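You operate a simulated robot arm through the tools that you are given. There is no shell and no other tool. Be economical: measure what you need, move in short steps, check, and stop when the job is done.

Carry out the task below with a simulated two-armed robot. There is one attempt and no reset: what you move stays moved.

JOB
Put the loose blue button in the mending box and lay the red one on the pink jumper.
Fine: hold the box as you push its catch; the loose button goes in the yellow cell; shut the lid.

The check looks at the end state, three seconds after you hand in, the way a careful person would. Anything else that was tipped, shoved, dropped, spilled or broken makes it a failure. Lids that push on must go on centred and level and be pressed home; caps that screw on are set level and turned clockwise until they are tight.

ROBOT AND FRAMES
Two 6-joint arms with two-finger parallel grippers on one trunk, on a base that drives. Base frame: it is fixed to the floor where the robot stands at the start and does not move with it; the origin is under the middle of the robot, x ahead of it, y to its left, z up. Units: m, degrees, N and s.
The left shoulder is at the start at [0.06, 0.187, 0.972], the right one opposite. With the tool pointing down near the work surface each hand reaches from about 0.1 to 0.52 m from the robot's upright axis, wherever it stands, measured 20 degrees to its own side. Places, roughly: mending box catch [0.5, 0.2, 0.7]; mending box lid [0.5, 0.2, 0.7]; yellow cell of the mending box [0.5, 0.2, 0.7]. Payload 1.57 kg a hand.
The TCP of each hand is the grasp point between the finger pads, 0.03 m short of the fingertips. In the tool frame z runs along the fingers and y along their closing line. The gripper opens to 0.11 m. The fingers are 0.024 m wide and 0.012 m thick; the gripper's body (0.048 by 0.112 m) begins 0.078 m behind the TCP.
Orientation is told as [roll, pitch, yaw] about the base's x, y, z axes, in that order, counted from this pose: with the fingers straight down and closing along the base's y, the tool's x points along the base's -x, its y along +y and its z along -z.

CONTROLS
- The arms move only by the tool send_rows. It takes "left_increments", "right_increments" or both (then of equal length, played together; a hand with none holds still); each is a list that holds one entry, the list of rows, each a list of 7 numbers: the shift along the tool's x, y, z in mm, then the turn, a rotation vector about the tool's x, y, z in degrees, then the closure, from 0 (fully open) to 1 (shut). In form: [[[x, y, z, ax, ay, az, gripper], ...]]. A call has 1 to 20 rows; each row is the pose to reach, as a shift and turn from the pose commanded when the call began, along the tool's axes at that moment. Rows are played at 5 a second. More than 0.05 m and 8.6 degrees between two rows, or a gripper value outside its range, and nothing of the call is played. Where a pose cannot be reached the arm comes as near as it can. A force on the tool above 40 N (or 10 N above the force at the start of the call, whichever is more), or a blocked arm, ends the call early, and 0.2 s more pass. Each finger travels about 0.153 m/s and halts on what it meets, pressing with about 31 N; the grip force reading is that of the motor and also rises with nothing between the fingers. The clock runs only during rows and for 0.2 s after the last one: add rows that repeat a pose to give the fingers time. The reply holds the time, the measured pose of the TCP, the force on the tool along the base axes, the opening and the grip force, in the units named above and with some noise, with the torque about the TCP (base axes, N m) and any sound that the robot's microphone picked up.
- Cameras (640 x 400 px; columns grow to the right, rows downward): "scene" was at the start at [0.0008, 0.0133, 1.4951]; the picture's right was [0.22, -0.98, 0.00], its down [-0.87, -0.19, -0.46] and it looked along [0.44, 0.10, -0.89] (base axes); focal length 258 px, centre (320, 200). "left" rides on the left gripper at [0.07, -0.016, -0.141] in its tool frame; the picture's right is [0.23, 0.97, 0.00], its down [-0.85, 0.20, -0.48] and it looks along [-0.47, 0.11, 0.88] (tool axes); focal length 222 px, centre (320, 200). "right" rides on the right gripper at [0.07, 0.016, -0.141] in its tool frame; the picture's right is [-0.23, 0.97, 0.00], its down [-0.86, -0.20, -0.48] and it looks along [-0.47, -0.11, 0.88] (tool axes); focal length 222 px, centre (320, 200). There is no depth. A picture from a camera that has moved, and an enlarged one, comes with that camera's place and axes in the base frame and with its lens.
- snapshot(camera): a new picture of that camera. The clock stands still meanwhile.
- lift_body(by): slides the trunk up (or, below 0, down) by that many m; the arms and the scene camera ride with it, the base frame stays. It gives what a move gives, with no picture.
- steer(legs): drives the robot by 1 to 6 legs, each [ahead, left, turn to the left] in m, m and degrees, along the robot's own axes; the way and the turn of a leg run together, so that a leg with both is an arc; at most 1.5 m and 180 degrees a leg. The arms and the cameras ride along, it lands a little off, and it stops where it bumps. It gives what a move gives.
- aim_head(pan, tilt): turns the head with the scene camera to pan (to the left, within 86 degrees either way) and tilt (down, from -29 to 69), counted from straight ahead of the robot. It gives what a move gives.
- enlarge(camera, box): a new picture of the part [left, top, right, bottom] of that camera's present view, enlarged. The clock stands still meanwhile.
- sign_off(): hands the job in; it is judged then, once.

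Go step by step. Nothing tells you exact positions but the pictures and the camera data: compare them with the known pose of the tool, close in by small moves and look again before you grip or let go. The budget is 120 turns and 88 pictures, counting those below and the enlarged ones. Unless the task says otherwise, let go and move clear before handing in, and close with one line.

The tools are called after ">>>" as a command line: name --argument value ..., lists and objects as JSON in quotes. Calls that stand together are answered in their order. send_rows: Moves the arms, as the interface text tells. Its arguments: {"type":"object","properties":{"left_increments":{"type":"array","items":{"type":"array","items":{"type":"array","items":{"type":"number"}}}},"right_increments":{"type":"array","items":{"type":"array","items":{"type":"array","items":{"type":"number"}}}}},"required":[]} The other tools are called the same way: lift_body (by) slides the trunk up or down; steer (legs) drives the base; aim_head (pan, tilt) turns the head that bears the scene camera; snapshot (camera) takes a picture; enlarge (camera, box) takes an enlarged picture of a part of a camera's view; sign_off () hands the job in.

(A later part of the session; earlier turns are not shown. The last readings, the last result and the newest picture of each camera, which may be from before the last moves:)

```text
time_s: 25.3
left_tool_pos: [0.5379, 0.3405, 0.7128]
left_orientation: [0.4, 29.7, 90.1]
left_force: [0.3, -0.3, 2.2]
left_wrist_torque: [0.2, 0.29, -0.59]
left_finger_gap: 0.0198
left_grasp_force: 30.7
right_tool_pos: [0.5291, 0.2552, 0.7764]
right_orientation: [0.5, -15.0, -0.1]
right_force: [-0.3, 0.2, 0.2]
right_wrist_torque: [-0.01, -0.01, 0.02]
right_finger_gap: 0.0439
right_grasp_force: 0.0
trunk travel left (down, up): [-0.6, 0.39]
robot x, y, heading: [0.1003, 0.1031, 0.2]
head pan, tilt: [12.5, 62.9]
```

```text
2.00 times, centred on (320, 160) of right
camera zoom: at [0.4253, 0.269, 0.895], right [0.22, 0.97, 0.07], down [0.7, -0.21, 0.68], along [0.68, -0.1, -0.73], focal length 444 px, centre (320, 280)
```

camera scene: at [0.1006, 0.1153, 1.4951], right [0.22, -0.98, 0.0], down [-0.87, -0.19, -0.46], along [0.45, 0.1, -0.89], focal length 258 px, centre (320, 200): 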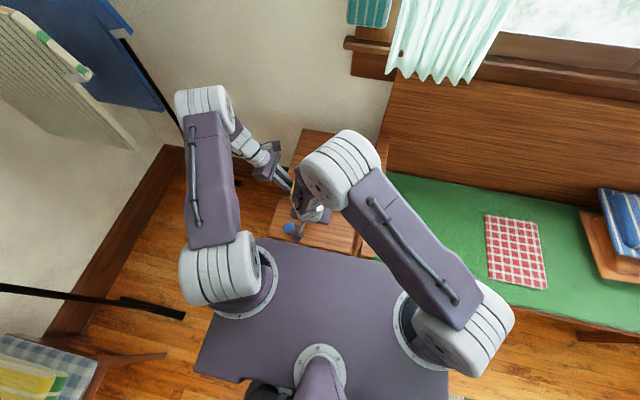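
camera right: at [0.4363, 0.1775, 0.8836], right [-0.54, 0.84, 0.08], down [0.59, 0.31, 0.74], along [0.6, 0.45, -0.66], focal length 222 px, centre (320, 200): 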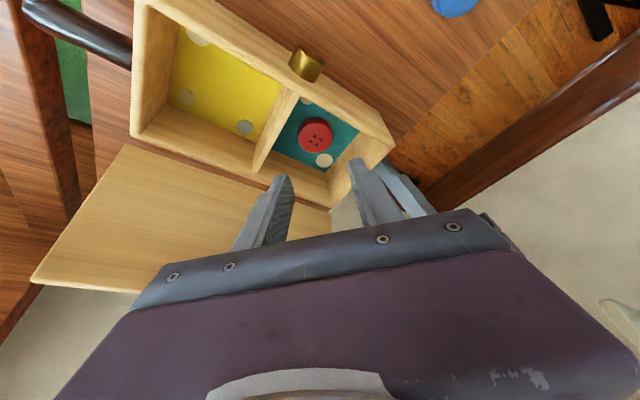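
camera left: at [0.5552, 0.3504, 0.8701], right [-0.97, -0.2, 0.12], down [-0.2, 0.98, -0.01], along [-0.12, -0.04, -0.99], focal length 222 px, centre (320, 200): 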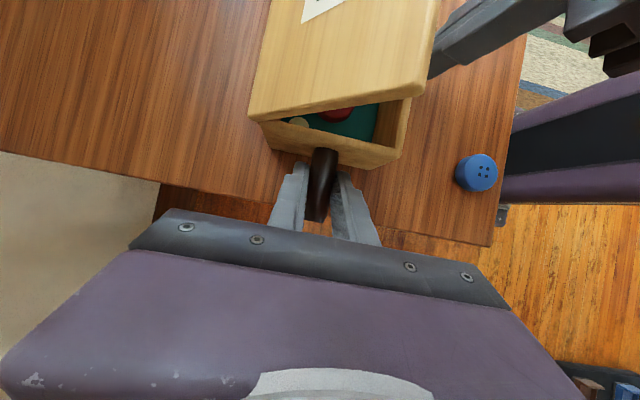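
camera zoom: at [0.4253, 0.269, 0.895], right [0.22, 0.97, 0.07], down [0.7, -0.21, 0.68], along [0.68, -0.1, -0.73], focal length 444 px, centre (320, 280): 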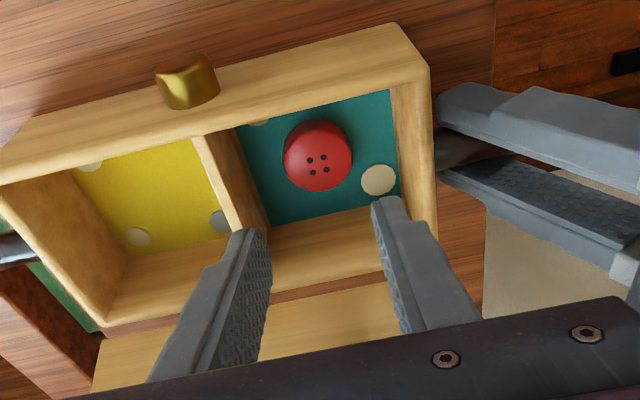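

All three cameras agree on the red button at about [0.536, 0.256]. I'm descending straight down, slowly at the end.

>>> send_rows --right_increments '[[[7, 0.5, 26, 0, 0, 0, 0.6], [13, 0.5, 48, 0, 0, 0, 0.6], [16, 0.5, 60, 0, 0, 0, 0.6], [18, 0.5, 67, 0, 0, 0, 0.6]]]'

>>> enlarge --camera "left" --box '[220, 0, 460, 200]'

```text
time_s: 26.2
left_tool_pos: [0.539, 0.3402, 0.7122]
left_orientation: [0.1, 29.5, 90.2]
left_force: [1.3, 1.6, 3.4]
left_wrist_torque: [-0.34, 0.16, -0.52]
left_finger_gap: 0.02
left_grasp_force: 31.5
right_tool_pos: [0.5298, 0.2572, 0.7161]
right_orientation: [0.7, -15.3, -0.2]
right_force: [-5.0, -2.3, 11.7]
right_wrist_torque: [-0.45, 0.15, -0.15]
right_finger_gap: 0.0457
right_grasp_force: 0.8
trunk travel left (down, up): [-0.6, 0.39]
robot x, y, heading: [0.1013, 0.1021, 0.2]
head pan, tilt: [12.5, 62.9]
stopped in row 4 (right hand): the force on the tool passed its limit (the readings are from after the stop); the commanded pose is now the measured one
```

```text
2.00 times, centred on (340, 100) of left
camera zoom: at [0.5546, 0.3503, 0.8694], right [-0.97, -0.2, 0.11], down [-0.2, 0.98, -0.01], along [-0.11, -0.03, -0.99], focal length 444 px, centre (280, 400)
```

zoom: 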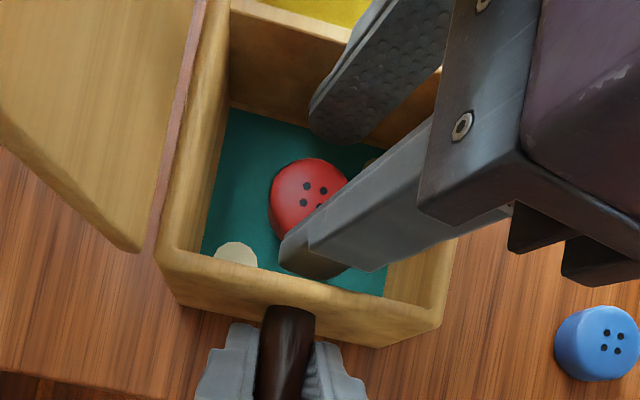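

The descent was stopped by about 12 N at tcp z≈0.716, and I'm not yet sure what touched. I'll zoom in on the contact area.

>>> enlarge --camera "left" --box '[300, 20, 420, 150]'

>>> enlarge --camera "right" --box '[220, 60, 420, 220]'

```text
3.08 times, centred on (360, 85) of left
camera zoom: at [0.5546, 0.3503, 0.8694], right [-0.97, -0.2, 0.11], down [-0.2, 0.98, -0.01], along [-0.11, -0.03, -0.99], focal length 684 px, centre (197, 554)
```

zoom: 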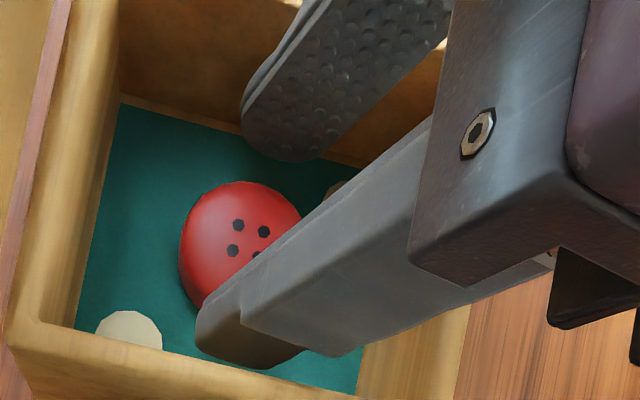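

```text
2.50 times, centred on (320, 140) of right
camera zoom: at [0.4249, 0.2704, 0.8343], right [0.22, 0.97, 0.07], down [0.7, -0.21, 0.69], along [0.68, -0.1, -0.72], focal length 555 px, centre (320, 350)
```

zoom: 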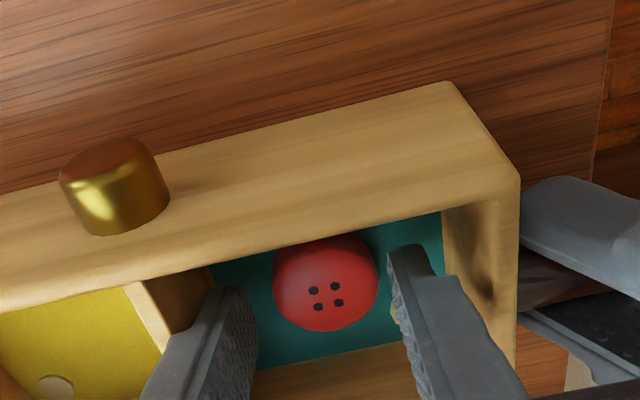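

The fingers straddle the button symmetrically, but the one on the divider side is rubbing the divider. I'll lift 6 mm, narrow the opening to about 41 mm, shift 1 mm away from the divider and go down again.

>>> send_rows --right_increments '[[[-1.5, 0, -6, 0, 0, 0, 0.6], [-1.5, 0.5, -6, 0, 0, 0, 0.635], [-1.5, 0.5, -6, 0, 0, 0, 0.635], [0, 0.5, 0, 0, 0, 0, 0.635], [1.3, 0.5, 5, 0, 0, 0, 0.635], [2.3, 0.5, 9, 0, 0, 0, 0.635]]]'

>>> enlarge --camera "right" --box '[220, 60, 420, 220]'

```text
time_s: 27.6
left_tool_pos: [0.5394, 0.3388, 0.7127]
left_orientation: [0.2, 29.4, 90.2]
left_force: [1.3, 0.0, 12.8]
left_wrist_torque: [-0.06, 0.09, -0.54]
left_finger_gap: 0.0199
left_grasp_force: 31.4
right_tool_pos: [0.5309, 0.2571, 0.7074]
right_orientation: [0.8, -15.3, 0.0]
right_force: [0.8, -0.3, 0.4]
right_wrist_torque: [-0.04, 0.0, 0.0]
right_finger_gap: 0.04
right_grasp_force: 0.1
trunk travel left (down, up): [-0.6, 0.39]
robot x, y, heading: [0.0999, 0.1043, 0.0]
head pan, tilt: [12.5, 62.9]
```

```text
2.50 times, centred on (320, 140) of right
camera zoom: at [0.426, 0.2703, 0.8247], right [0.22, 0.97, 0.07], down [0.7, -0.21, 0.68], along [0.68, -0.1, -0.73], focal length 555 px, centre (320, 350)
```

zoom: 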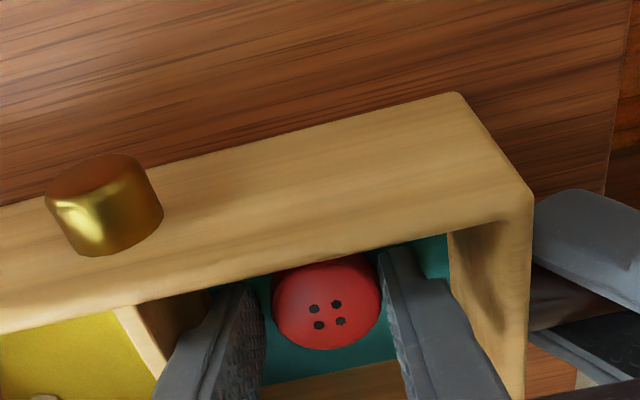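

It's clear of the divider now, with the fingertips around z≈0.678. I'll lower a few more millimetres, then close on the button.

>>> send_rows --right_increments '[[[0.6, 0, 2, 0, 0, 0, 0.635], [1, 0, 4, 0, 0, 0, 0.635], [1, 0, 4, 0, 0, 0, 0.7], [1, 0, 4, 0, 0, 0, 0.8], [1, 0, 4, 0, 0, 0, 0.8]]]'

>>> enlarge --camera "left" --box '[220, 0, 460, 200]'

```text
time_s: 28.3
left_tool_pos: [0.5379, 0.3399, 0.7127]
left_orientation: [0.0, 29.3, 90.2]
left_force: [-1.1, 3.3, 7.5]
left_wrist_torque: [-0.31, 0.17, -0.55]
left_finger_gap: 0.0202
left_grasp_force: 31.2
right_tool_pos: [0.5317, 0.2582, 0.7044]
right_orientation: [0.8, -15.5, -0.1]
right_force: [-2.2, -6.2, 12.2]
right_wrist_torque: [-0.47, 0.09, -0.05]
right_finger_gap: 0.0387
right_grasp_force: 2.9
trunk travel left (down, up): [-0.6, 0.39]
robot x, y, heading: [0.1011, 0.0997, 0.4]
head pan, tilt: [12.5, 62.9]
stopped in row 3 (right hand): the force on the tool passed its limit (the readings are from after the stop); the commanded pose is now the measured one
```

```text
2.00 times, centred on (340, 100) of left
camera zoom: at [0.5546, 0.3497, 0.8686], right [-0.97, -0.2, 0.11], down [-0.2, 0.98, 0.0], along [-0.11, -0.02, -0.99], focal length 444 px, centre (280, 400)
```

zoom: 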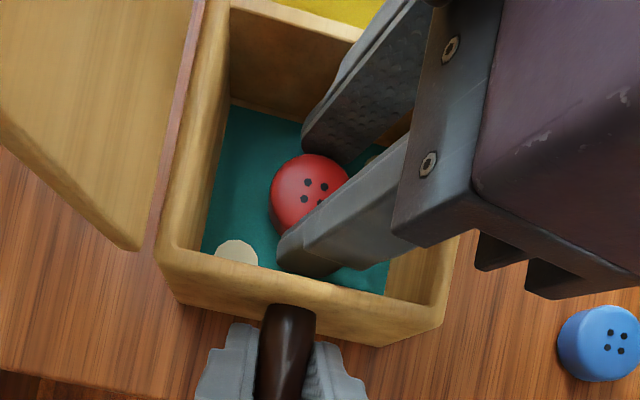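

The tips are on the floor or close to it. I'll raise by 1.5 mm to unload and close on the button.

>>> send_rows --right_increments '[[[-0.4, -0.5, -2, 0, 0, 0, 0.65], [-0.4, -0.5, -2, 0, 0, 0, 0.7], [-0.4, -0.5, -2, 0, 0, 0, 0.8], [-0.4, -0.5, -2, 0, 0, 0, 0.9], [-0.4, -0.5, -2, 0, 0, 0, 0.9]]]'

>>> enlarge --camera "left" --box '[220, 0, 460, 200]'

```text
time_s: 29.5
left_tool_pos: [0.5384, 0.3406, 0.7105]
left_orientation: [0.2, 29.3, 90.4]
left_force: [-1.4, 1.0, 14.9]
left_wrist_torque: [0.01, -0.03, 0.53]
left_finger_gap: 0.0196
left_grasp_force: 30.9
right_tool_pos: [0.5316, 0.2576, 0.7066]
right_orientation: [0.7, -15.4, -0.1]
right_force: [-0.5, 0.2, 0.1]
right_wrist_torque: [-0.03, 0.01, 0.04]
right_finger_gap: 0.0295
right_grasp_force: 30.8
trunk travel left (down, up): [-0.6, 0.39]
robot x, y, heading: [0.105, 0.1038, 0.2]
head pan, tilt: [12.5, 62.9]
```

```text
2.00 times, centred on (340, 100) of left
camera zoom: at [0.5555, 0.3499, 0.8679], right [-0.97, -0.2, 0.11], down [-0.2, 0.98, 0.0], along [-0.11, -0.02, -0.99], focal length 444 px, centre (280, 400)
```

zoom: 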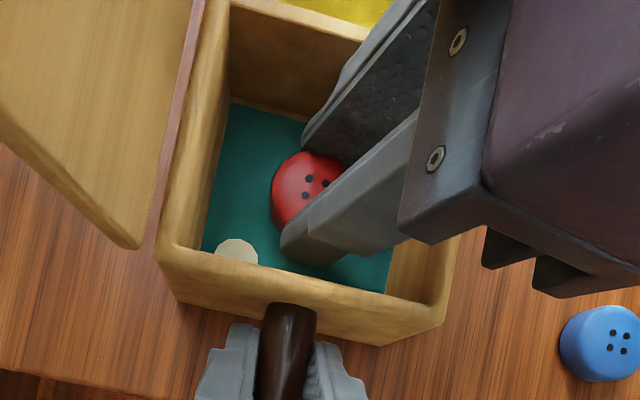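

The grip reads 31 N at a 29.5 mm gap, so the button is held. I'll lift slowly by 15 mm and check.

>>> send_rows --right_increments '[[[-1, 0, -4, 0, 0, 0, 1], [-2, 0, -8, 0, 0, 0, 1], [-4, 0, -15, 0, 0, 0, 1]]]'

>>> enlarge --camera "left" --box '[220, 0, 460, 200]'

```text
time_s: 30.3
left_tool_pos: [0.5402, 0.3403, 0.7096]
left_orientation: [0.1, 29.3, 90.2]
left_force: [1.2, -0.5, 10.1]
left_wrist_torque: [-0.02, 0.07, -0.56]
left_finger_gap: 0.02
left_grasp_force: 30.9
right_tool_pos: [0.5318, 0.2573, 0.7226]
right_orientation: [0.7, -15.4, -0.2]
right_force: [0.6, 0.8, 0.2]
right_wrist_torque: [0.03, -0.01, 0.04]
right_finger_gap: 0.0297
right_grasp_force: 31.4
trunk travel left (down, up): [-0.6, 0.39]
robot x, y, heading: [0.0999, 0.1005, 0.1]
head pan, tilt: [12.5, 62.9]
```

```text
2.00 times, centred on (340, 100) of left
camera zoom: at [0.5556, 0.35, 0.8674], right [-0.97, -0.2, 0.11], down [-0.2, 0.98, 0.0], along [-0.11, -0.02, -0.99], focal length 444 px, centre (280, 400)
```

zoom: 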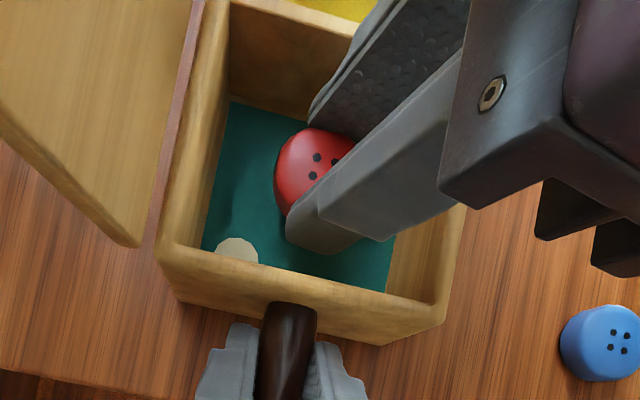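

The red button is in the grip. I'll lift it clear of the box and carry it at about z≈0.80 over towards the jumper, at roughly [0.48, -0.16].

>>> send_rows --right_increments '[[[-7, 0, -26, 0, 0, 0, 1], [-14, 0, -52, 0, 0, 0, 1], [-21, 0, -78, 0, 0, 0, 1], [-16, -40, -80, 0, 0, 0, 1], [-8, -80, -82, 0, 2, 0, 1], [0, -120, -85, 0, 4, 0, 1], [10, -160, -87, 0, 6, 0, 1], [18, -200, -90, 0, 8, 0, 1], [26, -240, -92, 0, 10, 0, 1], [34, -285, -93, 0, 12, 0, 1], [40, -330, -94, 0, 15, 0, 1], [40, -375, -94, 0, 15, 0, 1], [40, -417, -94, 0, 15, 0, 1], [40, -417, -94, 0, 15, 0, 1]]]'

>>> snapshot --camera "right"

>>> snapshot --camera "scene"

```text
time_s: 33.3
left_tool_pos: [0.5398, 0.3407, 0.7104]
left_orientation: [0.2, 29.4, 90.3]
left_force: [0.3, -1.4, -0.4]
left_wrist_torque: [0.23, 0.3, -0.6]
left_finger_gap: 0.0196
left_grasp_force: 30.4
right_tool_pos: [0.4692, -0.1619, 0.7988]
right_orientation: [0.6, -0.4, 0.1]
right_force: [0.1, 0.0, -0.1]
right_wrist_torque: [0.0, 0.01, 0.03]
right_finger_gap: 0.0294
right_grasp_force: 30.9
trunk travel left (down, up): [-0.6, 0.39]
robot x, y, heading: [0.0992, 0.1043, -0.0]
head pan, tilt: [12.5, 62.9]
```

```text
43 pictures are left
camera right: at [0.3991, -0.1494, 0.9398], right [0.22, 0.97, 0.01], down [0.85, -0.2, 0.48], along [0.47, -0.1, -0.88], focal length 222 px, centre (320, 200)
```

right: 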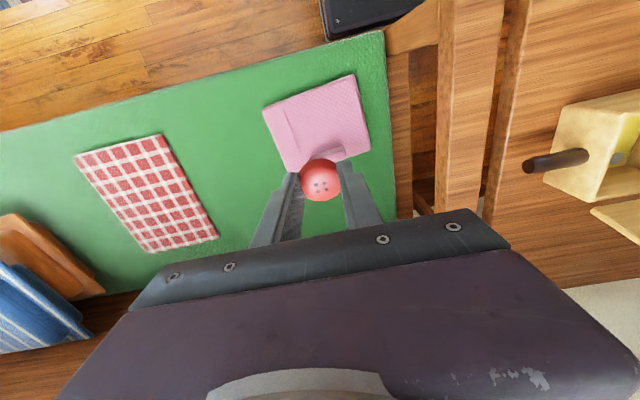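

```text
42 pictures are left
camera scene: at [0.1007, 0.1157, 1.4952], right [0.22, -0.98, 0.0], down [-0.87, -0.19, -0.46], along [0.45, 0.1, -0.89], focal length 258 px, centre (320, 200)
```

scene: 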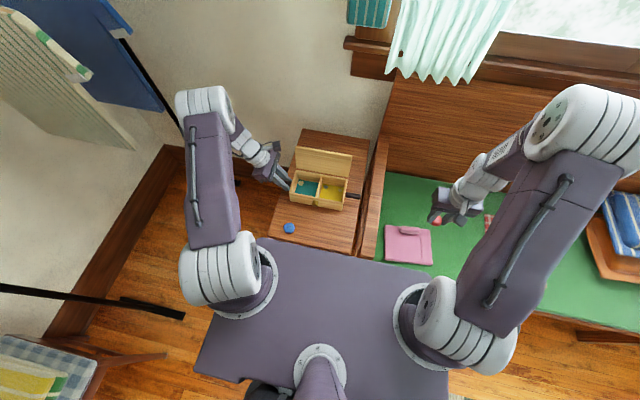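

The button is still held. The jumper spans about x 0.42–0.53 and y -0.24 to -0.085, with a rolled fold on its far side, so I'll aim for [0.452, -0.158]. I'm lowering part of the way to check the height.

>>> send_rows --right_increments '[[[8, 2, 40, 0, 0, 0, 1], [17, 4, 80, 0, 0, 0, 1], [17, 4, 120, 0, 0, 0, 1], [17, 4, 160, 0, 0, 0, 1], [17, 4, 190, 0, 0, 0, 1], [17, 4, 190, 0, 0, 0, 1]]]'

>>> snapshot --camera "right"

>>> enlarge --camera "scene" --box '[360, 180, 500, 280]'

```text
time_s: 34.7
left_tool_pos: [0.5396, 0.3415, 0.7096]
left_orientation: [0.3, 29.5, 90.3]
left_force: [-1.0, 0.3, 3.0]
left_wrist_torque: [-0.07, -0.24, 0.61]
left_finger_gap: 0.0195
left_grasp_force: 31.0
right_tool_pos: [0.4606, -0.1278, 0.6054]
right_orientation: [1.3, 0.7, -0.2]
right_force: [0.3, 1.3, -0.3]
right_wrist_torque: [-0.01, 0.0, 0.05]
right_finger_gap: 0.0294
right_grasp_force: 31.0
right hand out of reach, approached as far as the arm can: row 3, 4, 5, 6
trunk travel left (down, up): [-0.6, 0.39]
robot x, y, heading: [0.0978, 0.0991, 0.0]
head pan, tilt: [12.5, 62.9]
```

```text
41 pictures are left
camera right: at [0.3918, -0.1169, 0.7483], right [0.23, 0.97, 0.02], down [0.86, -0.21, 0.46], along [0.45, -0.09, -0.89], focal length 222 px, centre (320, 200)
```

right: 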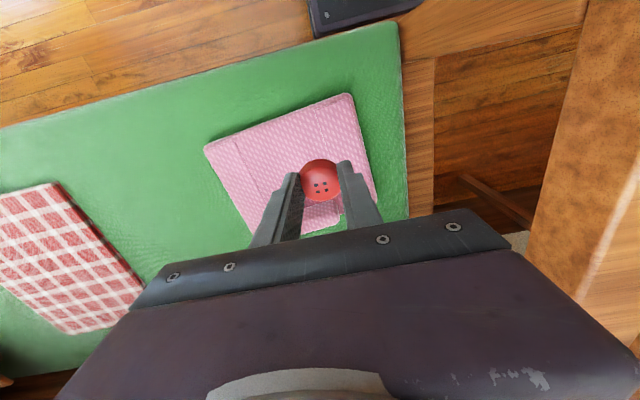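

```text
4.00 times, centred on (430, 230) of scene
camera zoom: at [0.1007, 0.1153, 1.4951], right [0.22, -0.98, 0.0], down [-0.87, -0.19, -0.46], along [0.45, 0.1, -0.89], focal length 1032 px, centre (-120, 80)
```

zoom: 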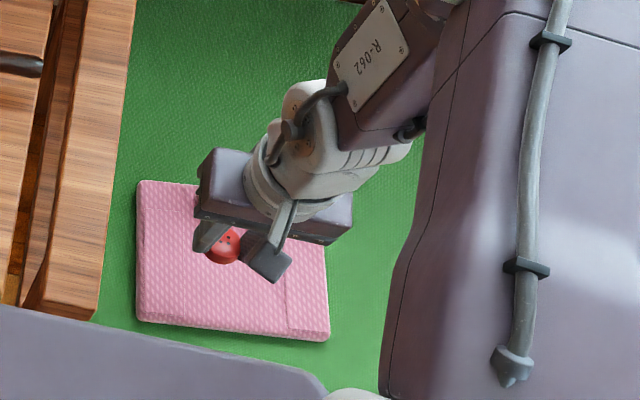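

The right arm is at a posture limit here, although it is still over the jumper. I'll release the box rod with the left hand and back it off, so the trunk can move freely.

>>> send_rows --left_increments '[[[0, 0, 0, 0, 0, 0, 0.9], [0, 0, 0, 0, 0, 0, 0.7], [0, 0, 0, 0, 0, 0, 0.6], [0, 0, -25, 0, 0, 0, 0.6], [0, 0, -60, 0, 0, 0, 0.6], [0, 0, -100, 0, 0, 0, 0.6], [0, 0, -140, 0, 0, 0, 0.6], [0, 0, -140, 0, 0, 0, 0.6]]]'

>>> enlarge --camera "scene" --box '[220, 110, 480, 280]'

```text
time_s: 36.5
left_tool_pos: [0.5386, 0.4085, 0.8311]
left_orientation: [0.2, 29.4, 90.3]
left_force: [-0.3, 0.0, 0.2]
left_wrist_torque: [0.0, -0.01, 0.02]
left_finger_gap: 0.0438
left_grasp_force: 0.0
right_tool_pos: [0.4607, -0.1283, 0.6053]
right_orientation: [1.4, 0.7, -0.2]
right_force: [0.6, -0.2, -1.1]
right_wrist_torque: [0.02, 0.01, -0.02]
right_finger_gap: 0.0292
right_grasp_force: 31.0
trunk travel left (down, up): [-0.6, 0.39]
robot x, y, heading: [0.1023, 0.1036, 0.3]
head pan, tilt: [12.5, 62.9]
```

```text
2.35 times, centred on (350, 195) of scene
camera zoom: at [0.1017, 0.1152, 1.4951], right [0.22, -0.98, 0.0], down [-0.87, -0.19, -0.46], along [0.44, 0.1, -0.89], focal length 607 px, centre (249, 212)
```

zoom: 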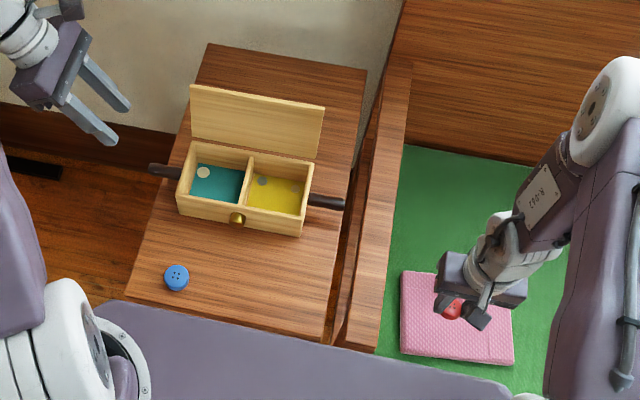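

The box stayed put and the left hand is clear. Lowering the trunk keeps the arm posture while bringing the right hand down, so I'll go down 0.06 m.

>>> lift_body --by -0.06

>>> snapshot --camera "right"

>>> enlarge --camera "scene" --box '[370, 190, 490, 290]'

```text
time_s: 37.5
left_tool_pos: [0.5374, 0.4091, 0.7716]
left_orientation: [0.3, 29.4, 90.3]
left_force: [0.2, 0.7, -0.2]
left_wrist_torque: [0.03, -0.01, -0.01]
left_finger_gap: 0.0437
left_grasp_force: 0.1
right_tool_pos: [0.4611, -0.1289, 0.5454]
right_orientation: [1.3, 0.6, -0.1]
right_force: [-0.7, -1.1, -0.1]
right_wrist_torque: [-0.02, 0.02, 0.01]
right_finger_gap: 0.0292
right_grasp_force: 31.3
trunk travel left (down, up): [-0.54, 0.45]
robot x, y, heading: [0.1024, 0.0997, 0.0]
head pan, tilt: [12.5, 62.9]
```

```text
38 pictures are left
camera right: at [0.3921, -0.117, 0.6887], right [0.23, 0.97, 0.02], down [0.86, -0.21, 0.46], along [0.45, -0.09, -0.89], focal length 222 px, centre (320, 200)
```

right: 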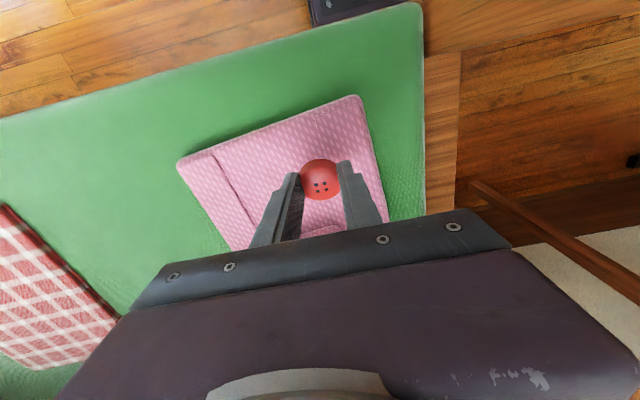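

```text
4.00 times, centred on (430, 240) of scene
camera zoom: at [0.1009, 0.1152, 1.4351], right [0.22, -0.98, 0.0], down [-0.87, -0.19, -0.46], along [0.44, 0.1, -0.89], focal length 1032 px, centre (-120, 40)
```

zoom: 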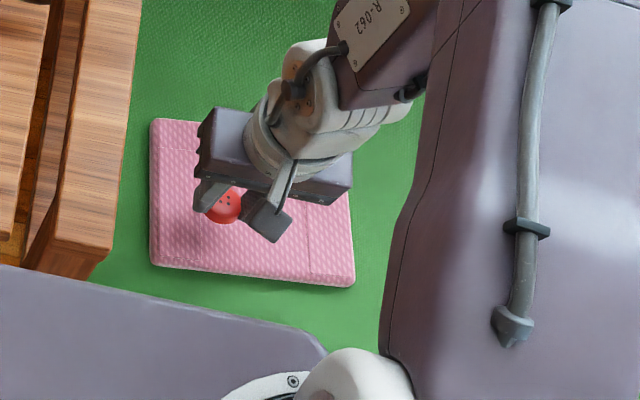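

The button is still a few centimetres above the jumper and centred over its flat part. Lowering further in small steps.

>>> lift_body --by -0.02

>>> lift_body --by -0.006

>>> enlarge --camera "right" --box '[220, 80, 420, 240]'

```text
time_s: 38.1
left_tool_pos: [0.5397, 0.409, 0.7517]
left_orientation: [0.2, 29.4, 90.3]
left_force: [0.0, 0.2, 0.4]
left_wrist_torque: [-0.01, 0.02, -0.01]
left_finger_gap: 0.0439
left_grasp_force: 0.0
right_tool_pos: [0.4613, -0.1293, 0.5259]
right_orientation: [1.2, 0.7, -0.1]
right_force: [1.0, -0.2, -0.6]
right_wrist_torque: [0.0, -0.02, -0.03]
right_finger_gap: 0.0292
right_grasp_force: 31.0
trunk travel left (down, up): [-0.52, 0.47]
robot x, y, heading: [0.1024, 0.1032, -0.2]
head pan, tilt: [12.5, 62.9]
```

```text
time_s: 38.7
left_tool_pos: [0.5381, 0.4091, 0.7454]
left_orientation: [0.0, 29.4, 90.3]
left_force: [-0.4, 0.3, -0.3]
left_wrist_torque: [0.01, -0.01, -0.01]
left_finger_gap: 0.0443
left_grasp_force: 0.0
right_tool_pos: [0.4599, -0.1281, 0.5212]
right_orientation: [1.3, 0.6, -0.1]
right_force: [-1.5, 2.2, 20.3]
right_wrist_torque: [0.11, -0.23, 0.03]
right_finger_gap: 0.0299
right_grasp_force: 31.0
trunk travel left (down, up): [-0.514, 0.476]
robot x, y, heading: [0.1024, 0.1021, 0.0]
head pan, tilt: [12.5, 62.9]
```

```text
2.50 times, centred on (320, 160) of right
camera zoom: at [0.3917, -0.1164, 0.6639], right [0.23, 0.97, 0.02], down [0.86, -0.21, 0.47], along [0.46, -0.09, -0.88], focal length 555 px, centre (320, 300)
```

zoom: 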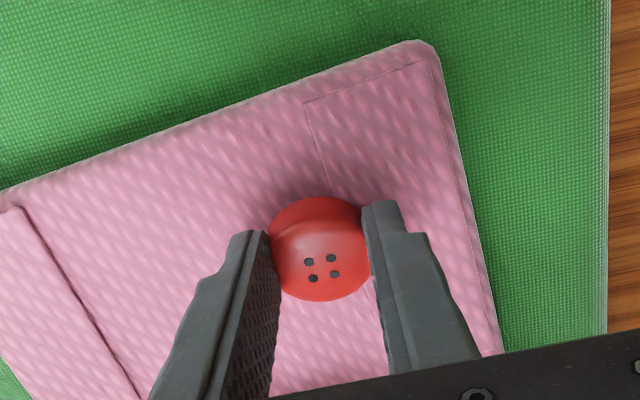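

The button is on the jumper, pressing with about 20 N. I'll ease up 3 mm and open gently.

>>> lift_body --by 0.003

>>> send_rows --right_increments '[[[0, 0, 0, 0, 0, 0, 0.75], [0, 0, 0, 0, 0, 0, 0.72], [0, 0, 0, 0, 0, 0, 0.68], [0, 0, 0, 0, 0, 0, 0.64], [0, 0, 0, 0, 0, 0, 0.58], [0, 0, 0, 0, 0, 0, 0.5]]]'

>>> lift_body --by 0.083

>>> enlarge --camera "right" --box '[180, 60, 460, 240]'

```text
time_s: 39.2
left_tool_pos: [0.5387, 0.4095, 0.7482]
left_orientation: [0.2, 29.4, 90.2]
left_force: [-0.5, 0.1, 0.2]
left_wrist_torque: [0.0, -0.01, -0.04]
left_finger_gap: 0.0441
left_grasp_force: 0.1
right_tool_pos: [0.4594, -0.1275, 0.5224]
right_orientation: [1.2, 0.8, 0.0]
right_force: [-1.1, -0.4, -0.1]
right_wrist_torque: [0.02, 0.01, 0.01]
right_finger_gap: 0.0306
right_grasp_force: 31.0
trunk travel left (down, up): [-0.517, 0.473]
robot x, y, heading: [0.1012, 0.1021, -0.0]
head pan, tilt: [12.5, 62.9]
```

```text
time_s: 40.6
left_tool_pos: [0.5396, 0.409, 0.748]
left_orientation: [0.3, 29.4, 90.3]
left_force: [-0.6, 0.3, 0.3]
left_wrist_torque: [0.0, 0.02, -0.02]
left_finger_gap: 0.044
left_grasp_force: 0.1
right_tool_pos: [0.4599, -0.1284, 0.5223]
right_orientation: [1.4, 0.7, -0.1]
right_force: [0.0, -0.2, -0.2]
right_wrist_torque: [0.01, 0.02, -0.03]
right_finger_gap: 0.0548
right_grasp_force: 0.1
trunk travel left (down, up): [-0.517, 0.473]
robot x, y, heading: [0.0993, 0.0998, 0.2]
head pan, tilt: [12.5, 62.9]
```

```text
time_s: 41.8
left_tool_pos: [0.5391, 0.4084, 0.8304]
left_orientation: [0.2, 29.3, 90.3]
left_force: [-0.4, -0.2, -0.2]
left_wrist_torque: [0.0, -0.01, 0.02]
left_finger_gap: 0.0441
left_grasp_force: 0.0
right_tool_pos: [0.4606, -0.1283, 0.6069]
right_orientation: [1.3, 0.7, 0.0]
right_force: [-0.9, 0.3, -1.6]
right_wrist_torque: [0.0, 0.0, 0.0]
right_finger_gap: 0.0551
right_grasp_force: 0.0
trunk travel left (down, up): [-0.6, 0.39]
robot x, y, heading: [0.101, 0.1037, 0.1]
head pan, tilt: [12.5, 62.9]
```

```text
2.22 times, centred on (320, 150) of right
camera zoom: at [0.3922, -0.1169, 0.7486], right [0.23, 0.97, 0.02], down [0.86, -0.21, 0.46], along [0.45, -0.09, -0.89], focal length 494 px, centre (320, 311)
```

zoom: 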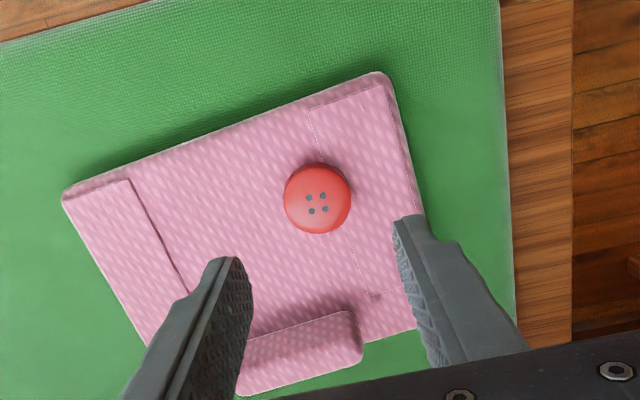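

The red button lies flat on the jumper. Now I'll raise the right hand clear, and untilt and bring back the left hand for the blue button.

>>> send_rows --right_increments '[[[0, 0, -45, 0, 0, 0, 0.5], [0, 0, -90, 0, 0, 0, 0.5], [0, 0, -135, 0, 0, 0, 0.5], [0, 0, -180, 0, 0, 0, 0.5], [0, 0, -225, 0, 0, 0, 0.5]]]' --left_increments '[[[10, 22, -4, 0, -7, 0, 0.5], [20, 45, -7, 0, -15, 0, 0.5], [30, 67, -10, 0, -22.5, 0, 0.5], [39, 89, -12, 0, -29.5, 0, 0.5], [39, 89, -12, 0, -29.5, 0, 0.5]]]'

>>> send_rows --left_increments '[[[9, 6, 5, 0, 0, 8.2, 0.5], [18, 12, 10, 0, 0, 16.4, 0.5], [27, 18, 15, 0, 0, 24.6, 0.5], [36, 24, 20, 0, 0, 32.8, 0.5], [45, 30, 25, 0, 0, 41, 0.5], [54, 36, 30, 0, 0, 49.2, 0.5], [63, 42, 36, 0, 0, 57.4, 0.5], [72, 48, 42, 0, 0, 65.6, 0.5], [81, 54, 48, 0, 0, 73.8, 0.5], [90, 60, 54, 0, 0, 82, 0.5], [94, 60, 60, 0, 0, 90, 0.5], [94, 60, 60, 0, 0, 90, 0.5]]]'

>>> snapshot --camera "left"

>>> enlarge --camera "scene" --box '[220, 110, 400, 260]'

```text
time_s: 43.0
left_tool_pos: [0.4506, 0.3811, 0.8616]
left_orientation: [0.1, -0.1, 90.1]
left_force: [-0.2, 0.2, -0.7]
left_wrist_torque: [-0.01, 0.01, 0.0]
left_finger_gap: 0.0549
left_grasp_force: 0.1
right_tool_pos: [0.4624, -0.1299, 0.8318]
right_orientation: [1.2, 0.8, 0.0]
right_force: [-0.3, 0.0, 0.5]
right_wrist_torque: [-0.04, 0.02, 0.02]
right_finger_gap: 0.0546
right_grasp_force: 0.0
right hand out of reach, approached as far as the arm can: row 1, 2
trunk travel left (down, up): [-0.6, 0.39]
robot x, y, heading: [0.0999, 0.1046, 0.1]
head pan, tilt: [12.5, 62.9]
```

```text
time_s: 45.6
left_tool_pos: [0.3897, 0.286, 0.7999]
left_orientation: [0.1, 0.1, 0.1]
left_force: [-0.3, 0.5, 0.7]
left_wrist_torque: [-0.02, -0.03, -0.03]
left_finger_gap: 0.0547
left_grasp_force: 0.1
right_tool_pos: [0.4619, -0.1313, 0.831]
right_orientation: [1.3, 0.6, -0.2]
right_force: [-0.4, -0.1, 1.1]
right_wrist_torque: [-0.01, -0.02, -0.01]
right_finger_gap: 0.0551
right_grasp_force: 0.0
trunk travel left (down, up): [-0.6, 0.39]
robot x, y, heading: [0.1005, 0.1021, 0.2]
head pan, tilt: [12.5, 62.9]
```

```text
34 pictures are left
camera left: at [0.3207, 0.2706, 0.9413], right [-0.23, 0.97, 0.0], down [0.86, 0.2, 0.48], along [0.46, 0.11, -0.88], focal length 222 px, centre (320, 200)
```

left: 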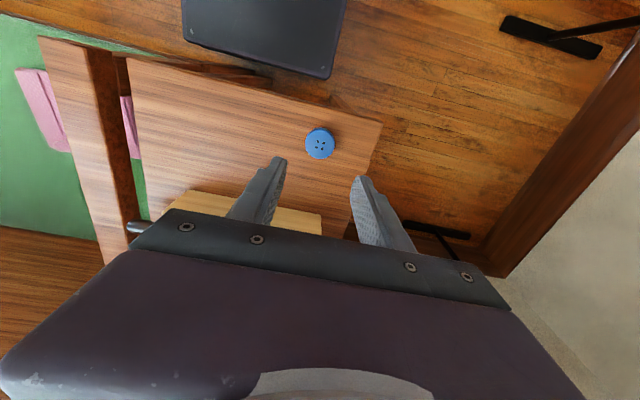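

```text
2.67 times, centred on (310, 185) of scene
camera zoom: at [0.1009, 0.1152, 1.4951], right [0.22, -0.98, 0.0], down [-0.87, -0.19, -0.46], along [0.44, 0.1, -0.89], focal length 688 px, centre (347, 240)
```

zoom: 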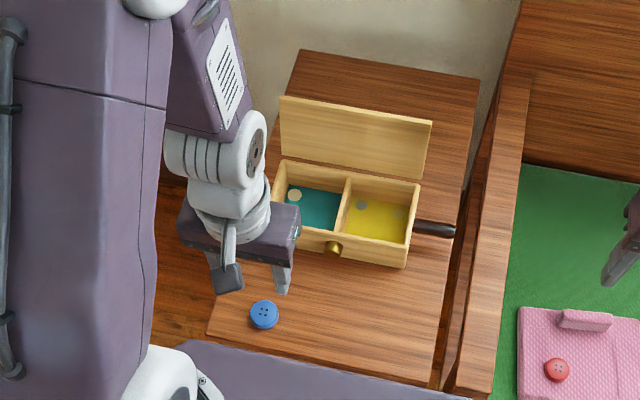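

The blue button is at about [0.390, 0.288], nearly under the left hand. I'm descending vertically with the fingers open around it.

>>> send_rows --left_increments '[[[0, 2, 40, 0, 0, 0, 0.5], [0, 2, 75, 0, 0, 0, 0.5], [0, 2, 95, 0, 0, 0, 0.5], [0, 2, 104, 0, 0, 0, 0.5]]]'

>>> enlarge --camera "left" --box '[220, 100, 420, 240]'

```text
time_s: 46.6
left_tool_pos: [0.3903, 0.2886, 0.6957]
left_orientation: [0.1, 0.1, 0.2]
left_force: [-0.2, 0.4, -0.6]
left_wrist_torque: [0.0, -0.02, 0.0]
left_finger_gap: 0.055
left_grasp_force: 0.1
right_tool_pos: [0.4629, -0.1317, 0.8308]
right_orientation: [1.2, 0.7, -0.2]
right_force: [0.6, -0.5, 0.1]
right_wrist_torque: [0.04, -0.02, 0.01]
right_finger_gap: 0.0551
right_grasp_force: 0.1
trunk travel left (down, up): [-0.6, 0.39]
robot x, y, heading: [0.0996, 0.1041, 0.2]
head pan, tilt: [12.5, 62.9]
```

```text
2.86 times, centred on (320, 170) of left
camera zoom: at [0.321, 0.2728, 0.8371], right [-0.23, 0.97, 0.0], down [0.86, 0.2, 0.48], along [0.46, 0.11, -0.88], focal length 635 px, centre (320, 286)
```

zoom: 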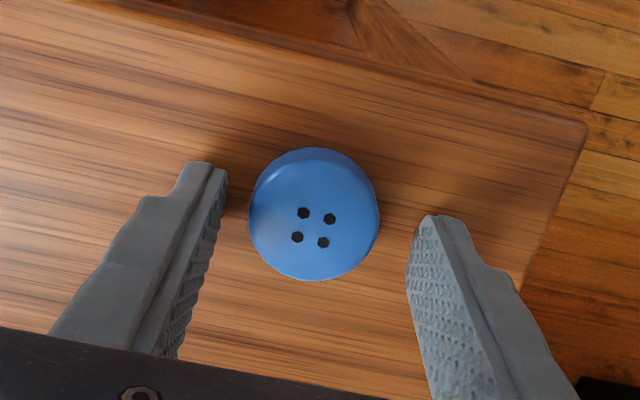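

The button is centred between the fingers. I'm descending in small steps to just above the table.

>>> send_rows --left_increments '[[[0, 0, 3, 0, 0, 0, 0.5], [0, 0, 6, 0, 0, 0, 0.5], [0, 0, 9, 0, 0, 0, 0.5], [0, 0, 11, 0, 0, 0, 0.5], [0, 0, 13, 0, 0, 0, 0.5], [0, 0, 15, 0, 0, 0, 0.5]]]'

>>> enlarge --camera "left" --box '[220, 100, 420, 240]'

```text
time_s: 47.2
left_tool_pos: [0.389, 0.2889, 0.6947]
left_orientation: [0.3, -0.1, 0.3]
left_force: [-2.0, 0.5, 39.7]
left_wrist_torque: [-1.25, 0.4, 0.07]
left_finger_gap: 0.0545
left_grasp_force: 0.1
right_tool_pos: [0.4616, -0.1303, 0.8318]
right_orientation: [1.3, 0.6, -0.1]
right_force: [0.1, -0.3, -0.2]
right_wrist_torque: [-0.02, 0.01, -0.02]
right_finger_gap: 0.0549
right_grasp_force: 0.0
trunk travel left (down, up): [-0.6, 0.39]
robot x, y, heading: [0.1011, 0.1009, 0.0]
head pan, tilt: [12.5, 62.9]
stopped in row 2 (left hand): the force on the tool passed its limit (the readings are from after the stop); the commanded pose is now the measured one
```

```text
2.86 times, centred on (320, 170) of left
camera zoom: at [0.3197, 0.2724, 0.8357], right [-0.23, 0.97, 0.0], down [0.85, 0.2, 0.48], along [0.47, 0.11, -0.88], focal length 635 px, centre (320, 286)
```

zoom: 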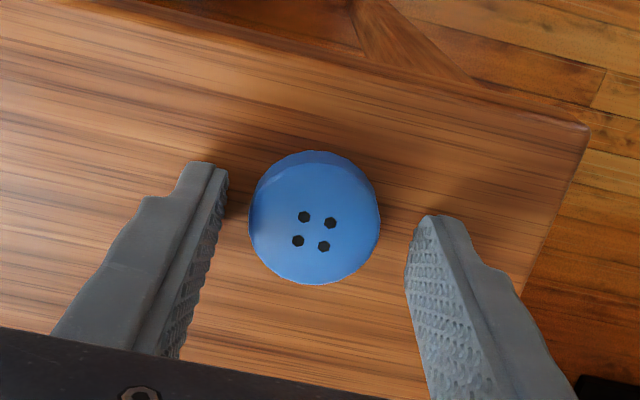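

The fingertips touch the table at tcp z≈0.695, so the table is at z≈0.665. I'll raise 2 mm and close on the button.

>>> send_rows --left_increments '[[[4, 0, -2, 0, 0, 0, 0.5], [4, 0, -2, 0, 0, 0, 0.6], [4, 0, -2, 0, 0, 0, 0.68], [4, 0, -2, 0, 0, 0, 0.75], [4, 0, -2, 0, 0, 0, 0.85], [4, 0, -2, 0, 0, 0, 1], [4, 0, -2, 0, 0, 0, 1]]]'

>>> send_rows --left_increments '[[[0, 0, -30, 0, 0, 0, 1], [0, 0, -65, 0, 0, 0, 1], [0, 0, -105, 0, 0, 0, 1], [0, 0, -105, 0, 0, 0, 1]]]'

>>> enlarge --camera "left" --box '[220, 100, 420, 240]'

```text
time_s: 48.8
left_tool_pos: [0.3859, 0.2878, 0.6955]
left_orientation: [0.2, 0.1, 0.3]
left_force: [-2.8, -3.0, 3.5]
left_wrist_torque: [-0.17, 0.07, -0.09]
left_finger_gap: 0.0304
left_grasp_force: 31.1
right_tool_pos: [0.4631, -0.131, 0.8315]
right_orientation: [1.3, 0.7, -0.1]
right_force: [-0.1, 0.1, -0.8]
right_wrist_torque: [0.01, 0.01, -0.04]
right_finger_gap: 0.0551
right_grasp_force: 0.0
trunk travel left (down, up): [-0.6, 0.39]
robot x, y, heading: [0.1023, 0.1043, 0.0]
head pan, tilt: [12.5, 62.9]
```

```text
time_s: 49.8
left_tool_pos: [0.3875, 0.2854, 0.7984]
left_orientation: [0.0, -0.1, 0.4]
left_force: [-0.2, 0.4, 0.0]
left_wrist_torque: [0.0, 0.0, 0.01]
left_finger_gap: 0.03
left_grasp_force: 30.9
right_tool_pos: [0.464, -0.1313, 0.83]
right_orientation: [1.3, 0.7, -0.1]
right_force: [1.4, -0.3, -0.6]
right_wrist_torque: [0.01, 0.02, 0.04]
right_finger_gap: 0.0548
right_grasp_force: 0.1
trunk travel left (down, up): [-0.6, 0.39]
robot x, y, heading: [0.1024, 0.1013, -0.1]
head pan, tilt: [12.5, 62.9]
```

```text
2.86 times, centred on (320, 170) of left
camera zoom: at [0.3176, 0.2692, 0.9395], right [-0.23, 0.97, 0.0], down [0.85, 0.2, 0.48], along [0.47, 0.11, -0.88], focal length 635 px, centre (320, 286)
```

zoom: 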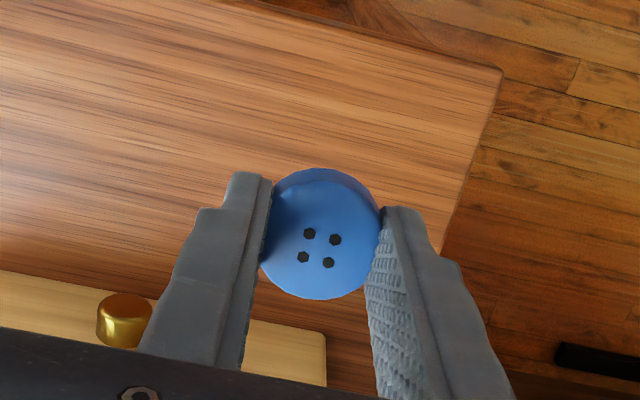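

The blue button is held (30 mm) and lifted. I'll move above the front of the yellow cell and look at the cell's position.

>>> send_rows --left_increments '[[[-10, -15, -25, 0, 0, 0, 1], [-30, -40, -30, 0, 0, 0, 1], [-55, -67, -30, 0, 0, 0, 1], [-80, -94, -30, 0, 0, 0, 1], [-105, -120, -30, 0, 0, 0, 1], [-105, -120, -30, 0, 0, 0, 1]]]'

>>> snapshot --camera "left"

>>> enlarge --camera "right" --box '[320, 60, 640, 260]'

```text
time_s: 51.2
left_tool_pos: [0.4913, 0.1699, 0.8313]
left_orientation: [0.1, 0.0, 0.3]
left_force: [-0.5, 0.1, 0.3]
left_wrist_torque: [0.01, 0.01, -0.01]
left_finger_gap: 0.0297
left_grasp_force: 30.9
right_tool_pos: [0.4639, -0.1306, 0.8311]
right_orientation: [1.3, 0.7, 0.0]
right_force: [0.1, 0.3, -0.2]
right_wrist_torque: [0.01, 0.02, 0.03]
right_finger_gap: 0.0549
right_grasp_force: 0.1
trunk travel left (down, up): [-0.6, 0.39]
robot x, y, heading: [0.1001, 0.1025, 0.1]
head pan, tilt: [12.5, 62.9]
```

```text
29 pictures are left
camera left: at [0.4229, 0.1541, 0.9723], right [-0.23, 0.97, 0.0], down [0.85, 0.2, 0.48], along [0.47, 0.11, -0.88], focal length 222 px, centre (320, 200)
```

left: 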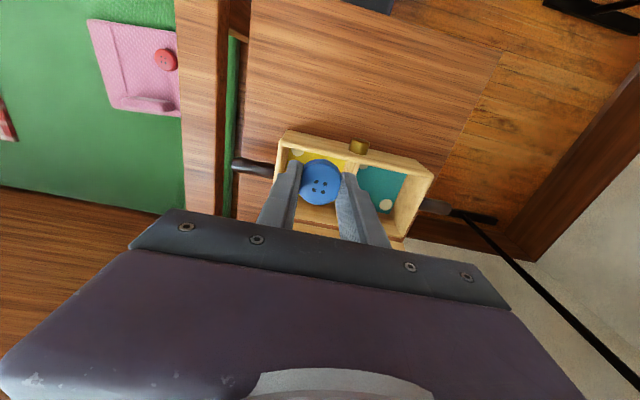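

```text
2.00 times, centred on (480, 160) of right
camera zoom: at [0.3944, -0.1187, 0.9739], right [0.23, 0.97, 0.02], down [0.86, -0.21, 0.46], along [0.46, -0.09, -0.89], focal length 444 px, centre (0, 280)
```

zoom: 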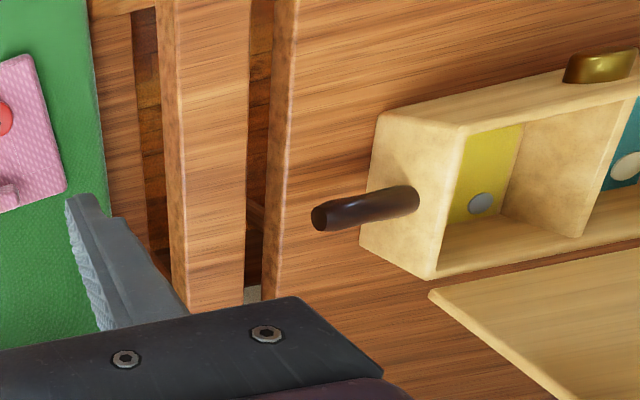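

I need the yellow cell's limits more exactly, so I'm enlarging the left view.

>>> enlarge --camera "left" --box '[260, 110, 450, 240]'

>>> enlarge --camera "scene" --box '[260, 130, 390, 230]'

```text
3.08 times, centred on (355, 175) of left
camera zoom: at [0.4229, 0.1541, 0.9723], right [-0.23, 0.97, 0.0], down [0.85, 0.2, 0.48], along [0.47, 0.11, -0.88], focal length 684 px, centre (212, 277)
```

zoom: 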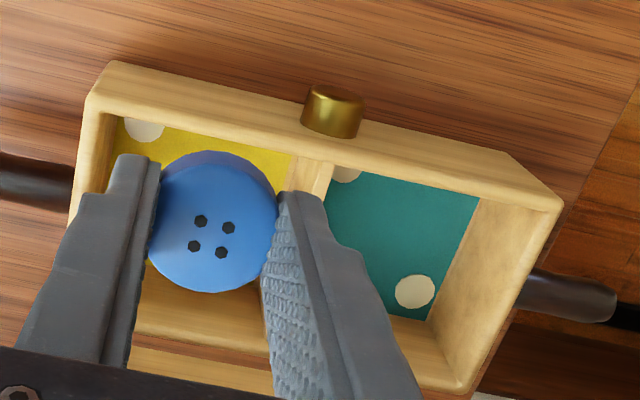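

```text
4.00 times, centred on (325, 180) of scene
camera zoom: at [0.1005, 0.1156, 1.4951], right [0.22, -0.98, 0.0], down [-0.87, -0.19, -0.46], along [0.45, 0.1, -0.89], focal length 1032 px, centre (300, 280)
```

zoom: 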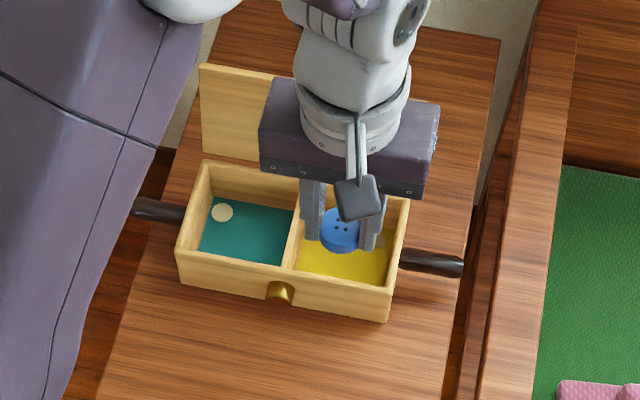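

The yellow cell spans about y 0.133–0.21 and x 0.50–0.58. I'll centre the hand at [0.535, 0.172] and lower most of the way.

>>> send_rows --left_increments '[[[-22, 1, 0, 0, 0, 0, 1], [-44, 2, 10, 0, 0, 0, 1], [-44, 2, 40, 0, 0, 0, 1], [-44, 2, 65, 0, 0, 0, 1], [-44, 2, 80, 0, 0, 0, 1], [-44, 2, 80, 0, 0, 0, 1]]]'

>>> enlarge --camera "left" --box '[220, 90, 430, 240]'

>>> enlarge --camera "scene" --box '[260, 130, 390, 230]'

```text
time_s: 52.6
left_tool_pos: [0.5381, 0.1713, 0.7489]
left_orientation: [0.1, 0.0, 0.1]
left_force: [-0.8, 0.3, -0.2]
left_wrist_torque: [-0.02, 0.0, -0.02]
left_finger_gap: 0.0296
left_grasp_force: 30.5
right_tool_pos: [0.4613, -0.1302, 0.831]
right_orientation: [1.3, 0.7, -0.1]
right_force: [0.2, 0.2, 0.5]
right_wrist_torque: [0.02, 0.0, 0.03]
right_finger_gap: 0.0552
right_grasp_force: 0.1
trunk travel left (down, up): [-0.6, 0.39]
robot x, y, heading: [0.1004, 0.0999, -0.1]
head pan, tilt: [12.5, 62.9]
```

```text
2.67 times, centred on (325, 165) of left
camera zoom: at [0.4679, 0.1558, 0.8906], right [-0.23, 0.97, 0.0], down [0.85, 0.2, 0.48], along [0.47, 0.11, -0.88], focal length 592 px, centre (307, 293)
```

zoom: 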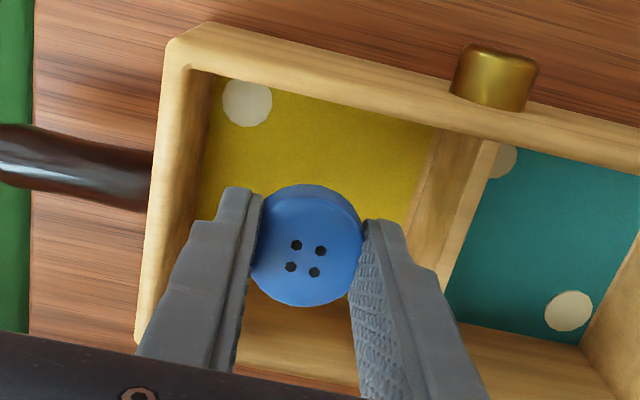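

```text
4.00 times, centred on (325, 180) of scene
camera zoom: at [0.101, 0.1152, 1.4951], right [0.22, -0.98, 0.0], down [-0.87, -0.19, -0.46], along [0.44, 0.1, -0.89], focal length 1032 px, centre (300, 280)
```

zoom: 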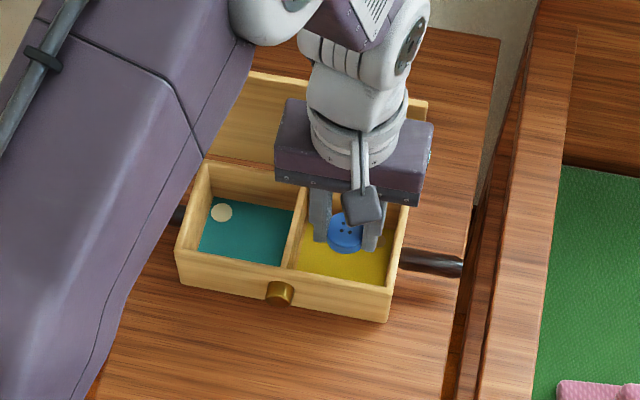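

The hand is centred in the yellow cell (floor y 0.133–0.212). I'm lowering the button to just above the floor.

>>> send_rows --left_increments '[[[2, 0.5, 15, 0, 0, 0, 1], [3, 0.5, 27, 0, 0, 0, 1], [3, 0.5, 34, 0, 0, 0, 1], [3, 0.5, 38, 0, 0, 0, 1], [3, 0.5, 41, 0, 0, 0, 1]]]'

```text
time_s: 53.8
left_tool_pos: [0.5347, 0.1721, 0.7087]
left_orientation: [0.1, -0.2, 0.2]
left_force: [-0.2, 0.6, 0.4]
left_wrist_torque: [-0.02, 0.03, -0.02]
left_finger_gap: 0.0298
left_grasp_force: 30.9
right_tool_pos: [0.4626, -0.1315, 0.8315]
right_orientation: [1.3, 0.7, -0.2]
right_force: [0.2, 0.1, 0.0]
right_wrist_torque: [-0.01, 0.0, 0.0]
right_finger_gap: 0.0552
right_grasp_force: 0.1
trunk travel left (down, up): [-0.6, 0.39]
robot x, y, heading: [0.0998, 0.1019, -0.4]
head pan, tilt: [12.5, 62.9]
```

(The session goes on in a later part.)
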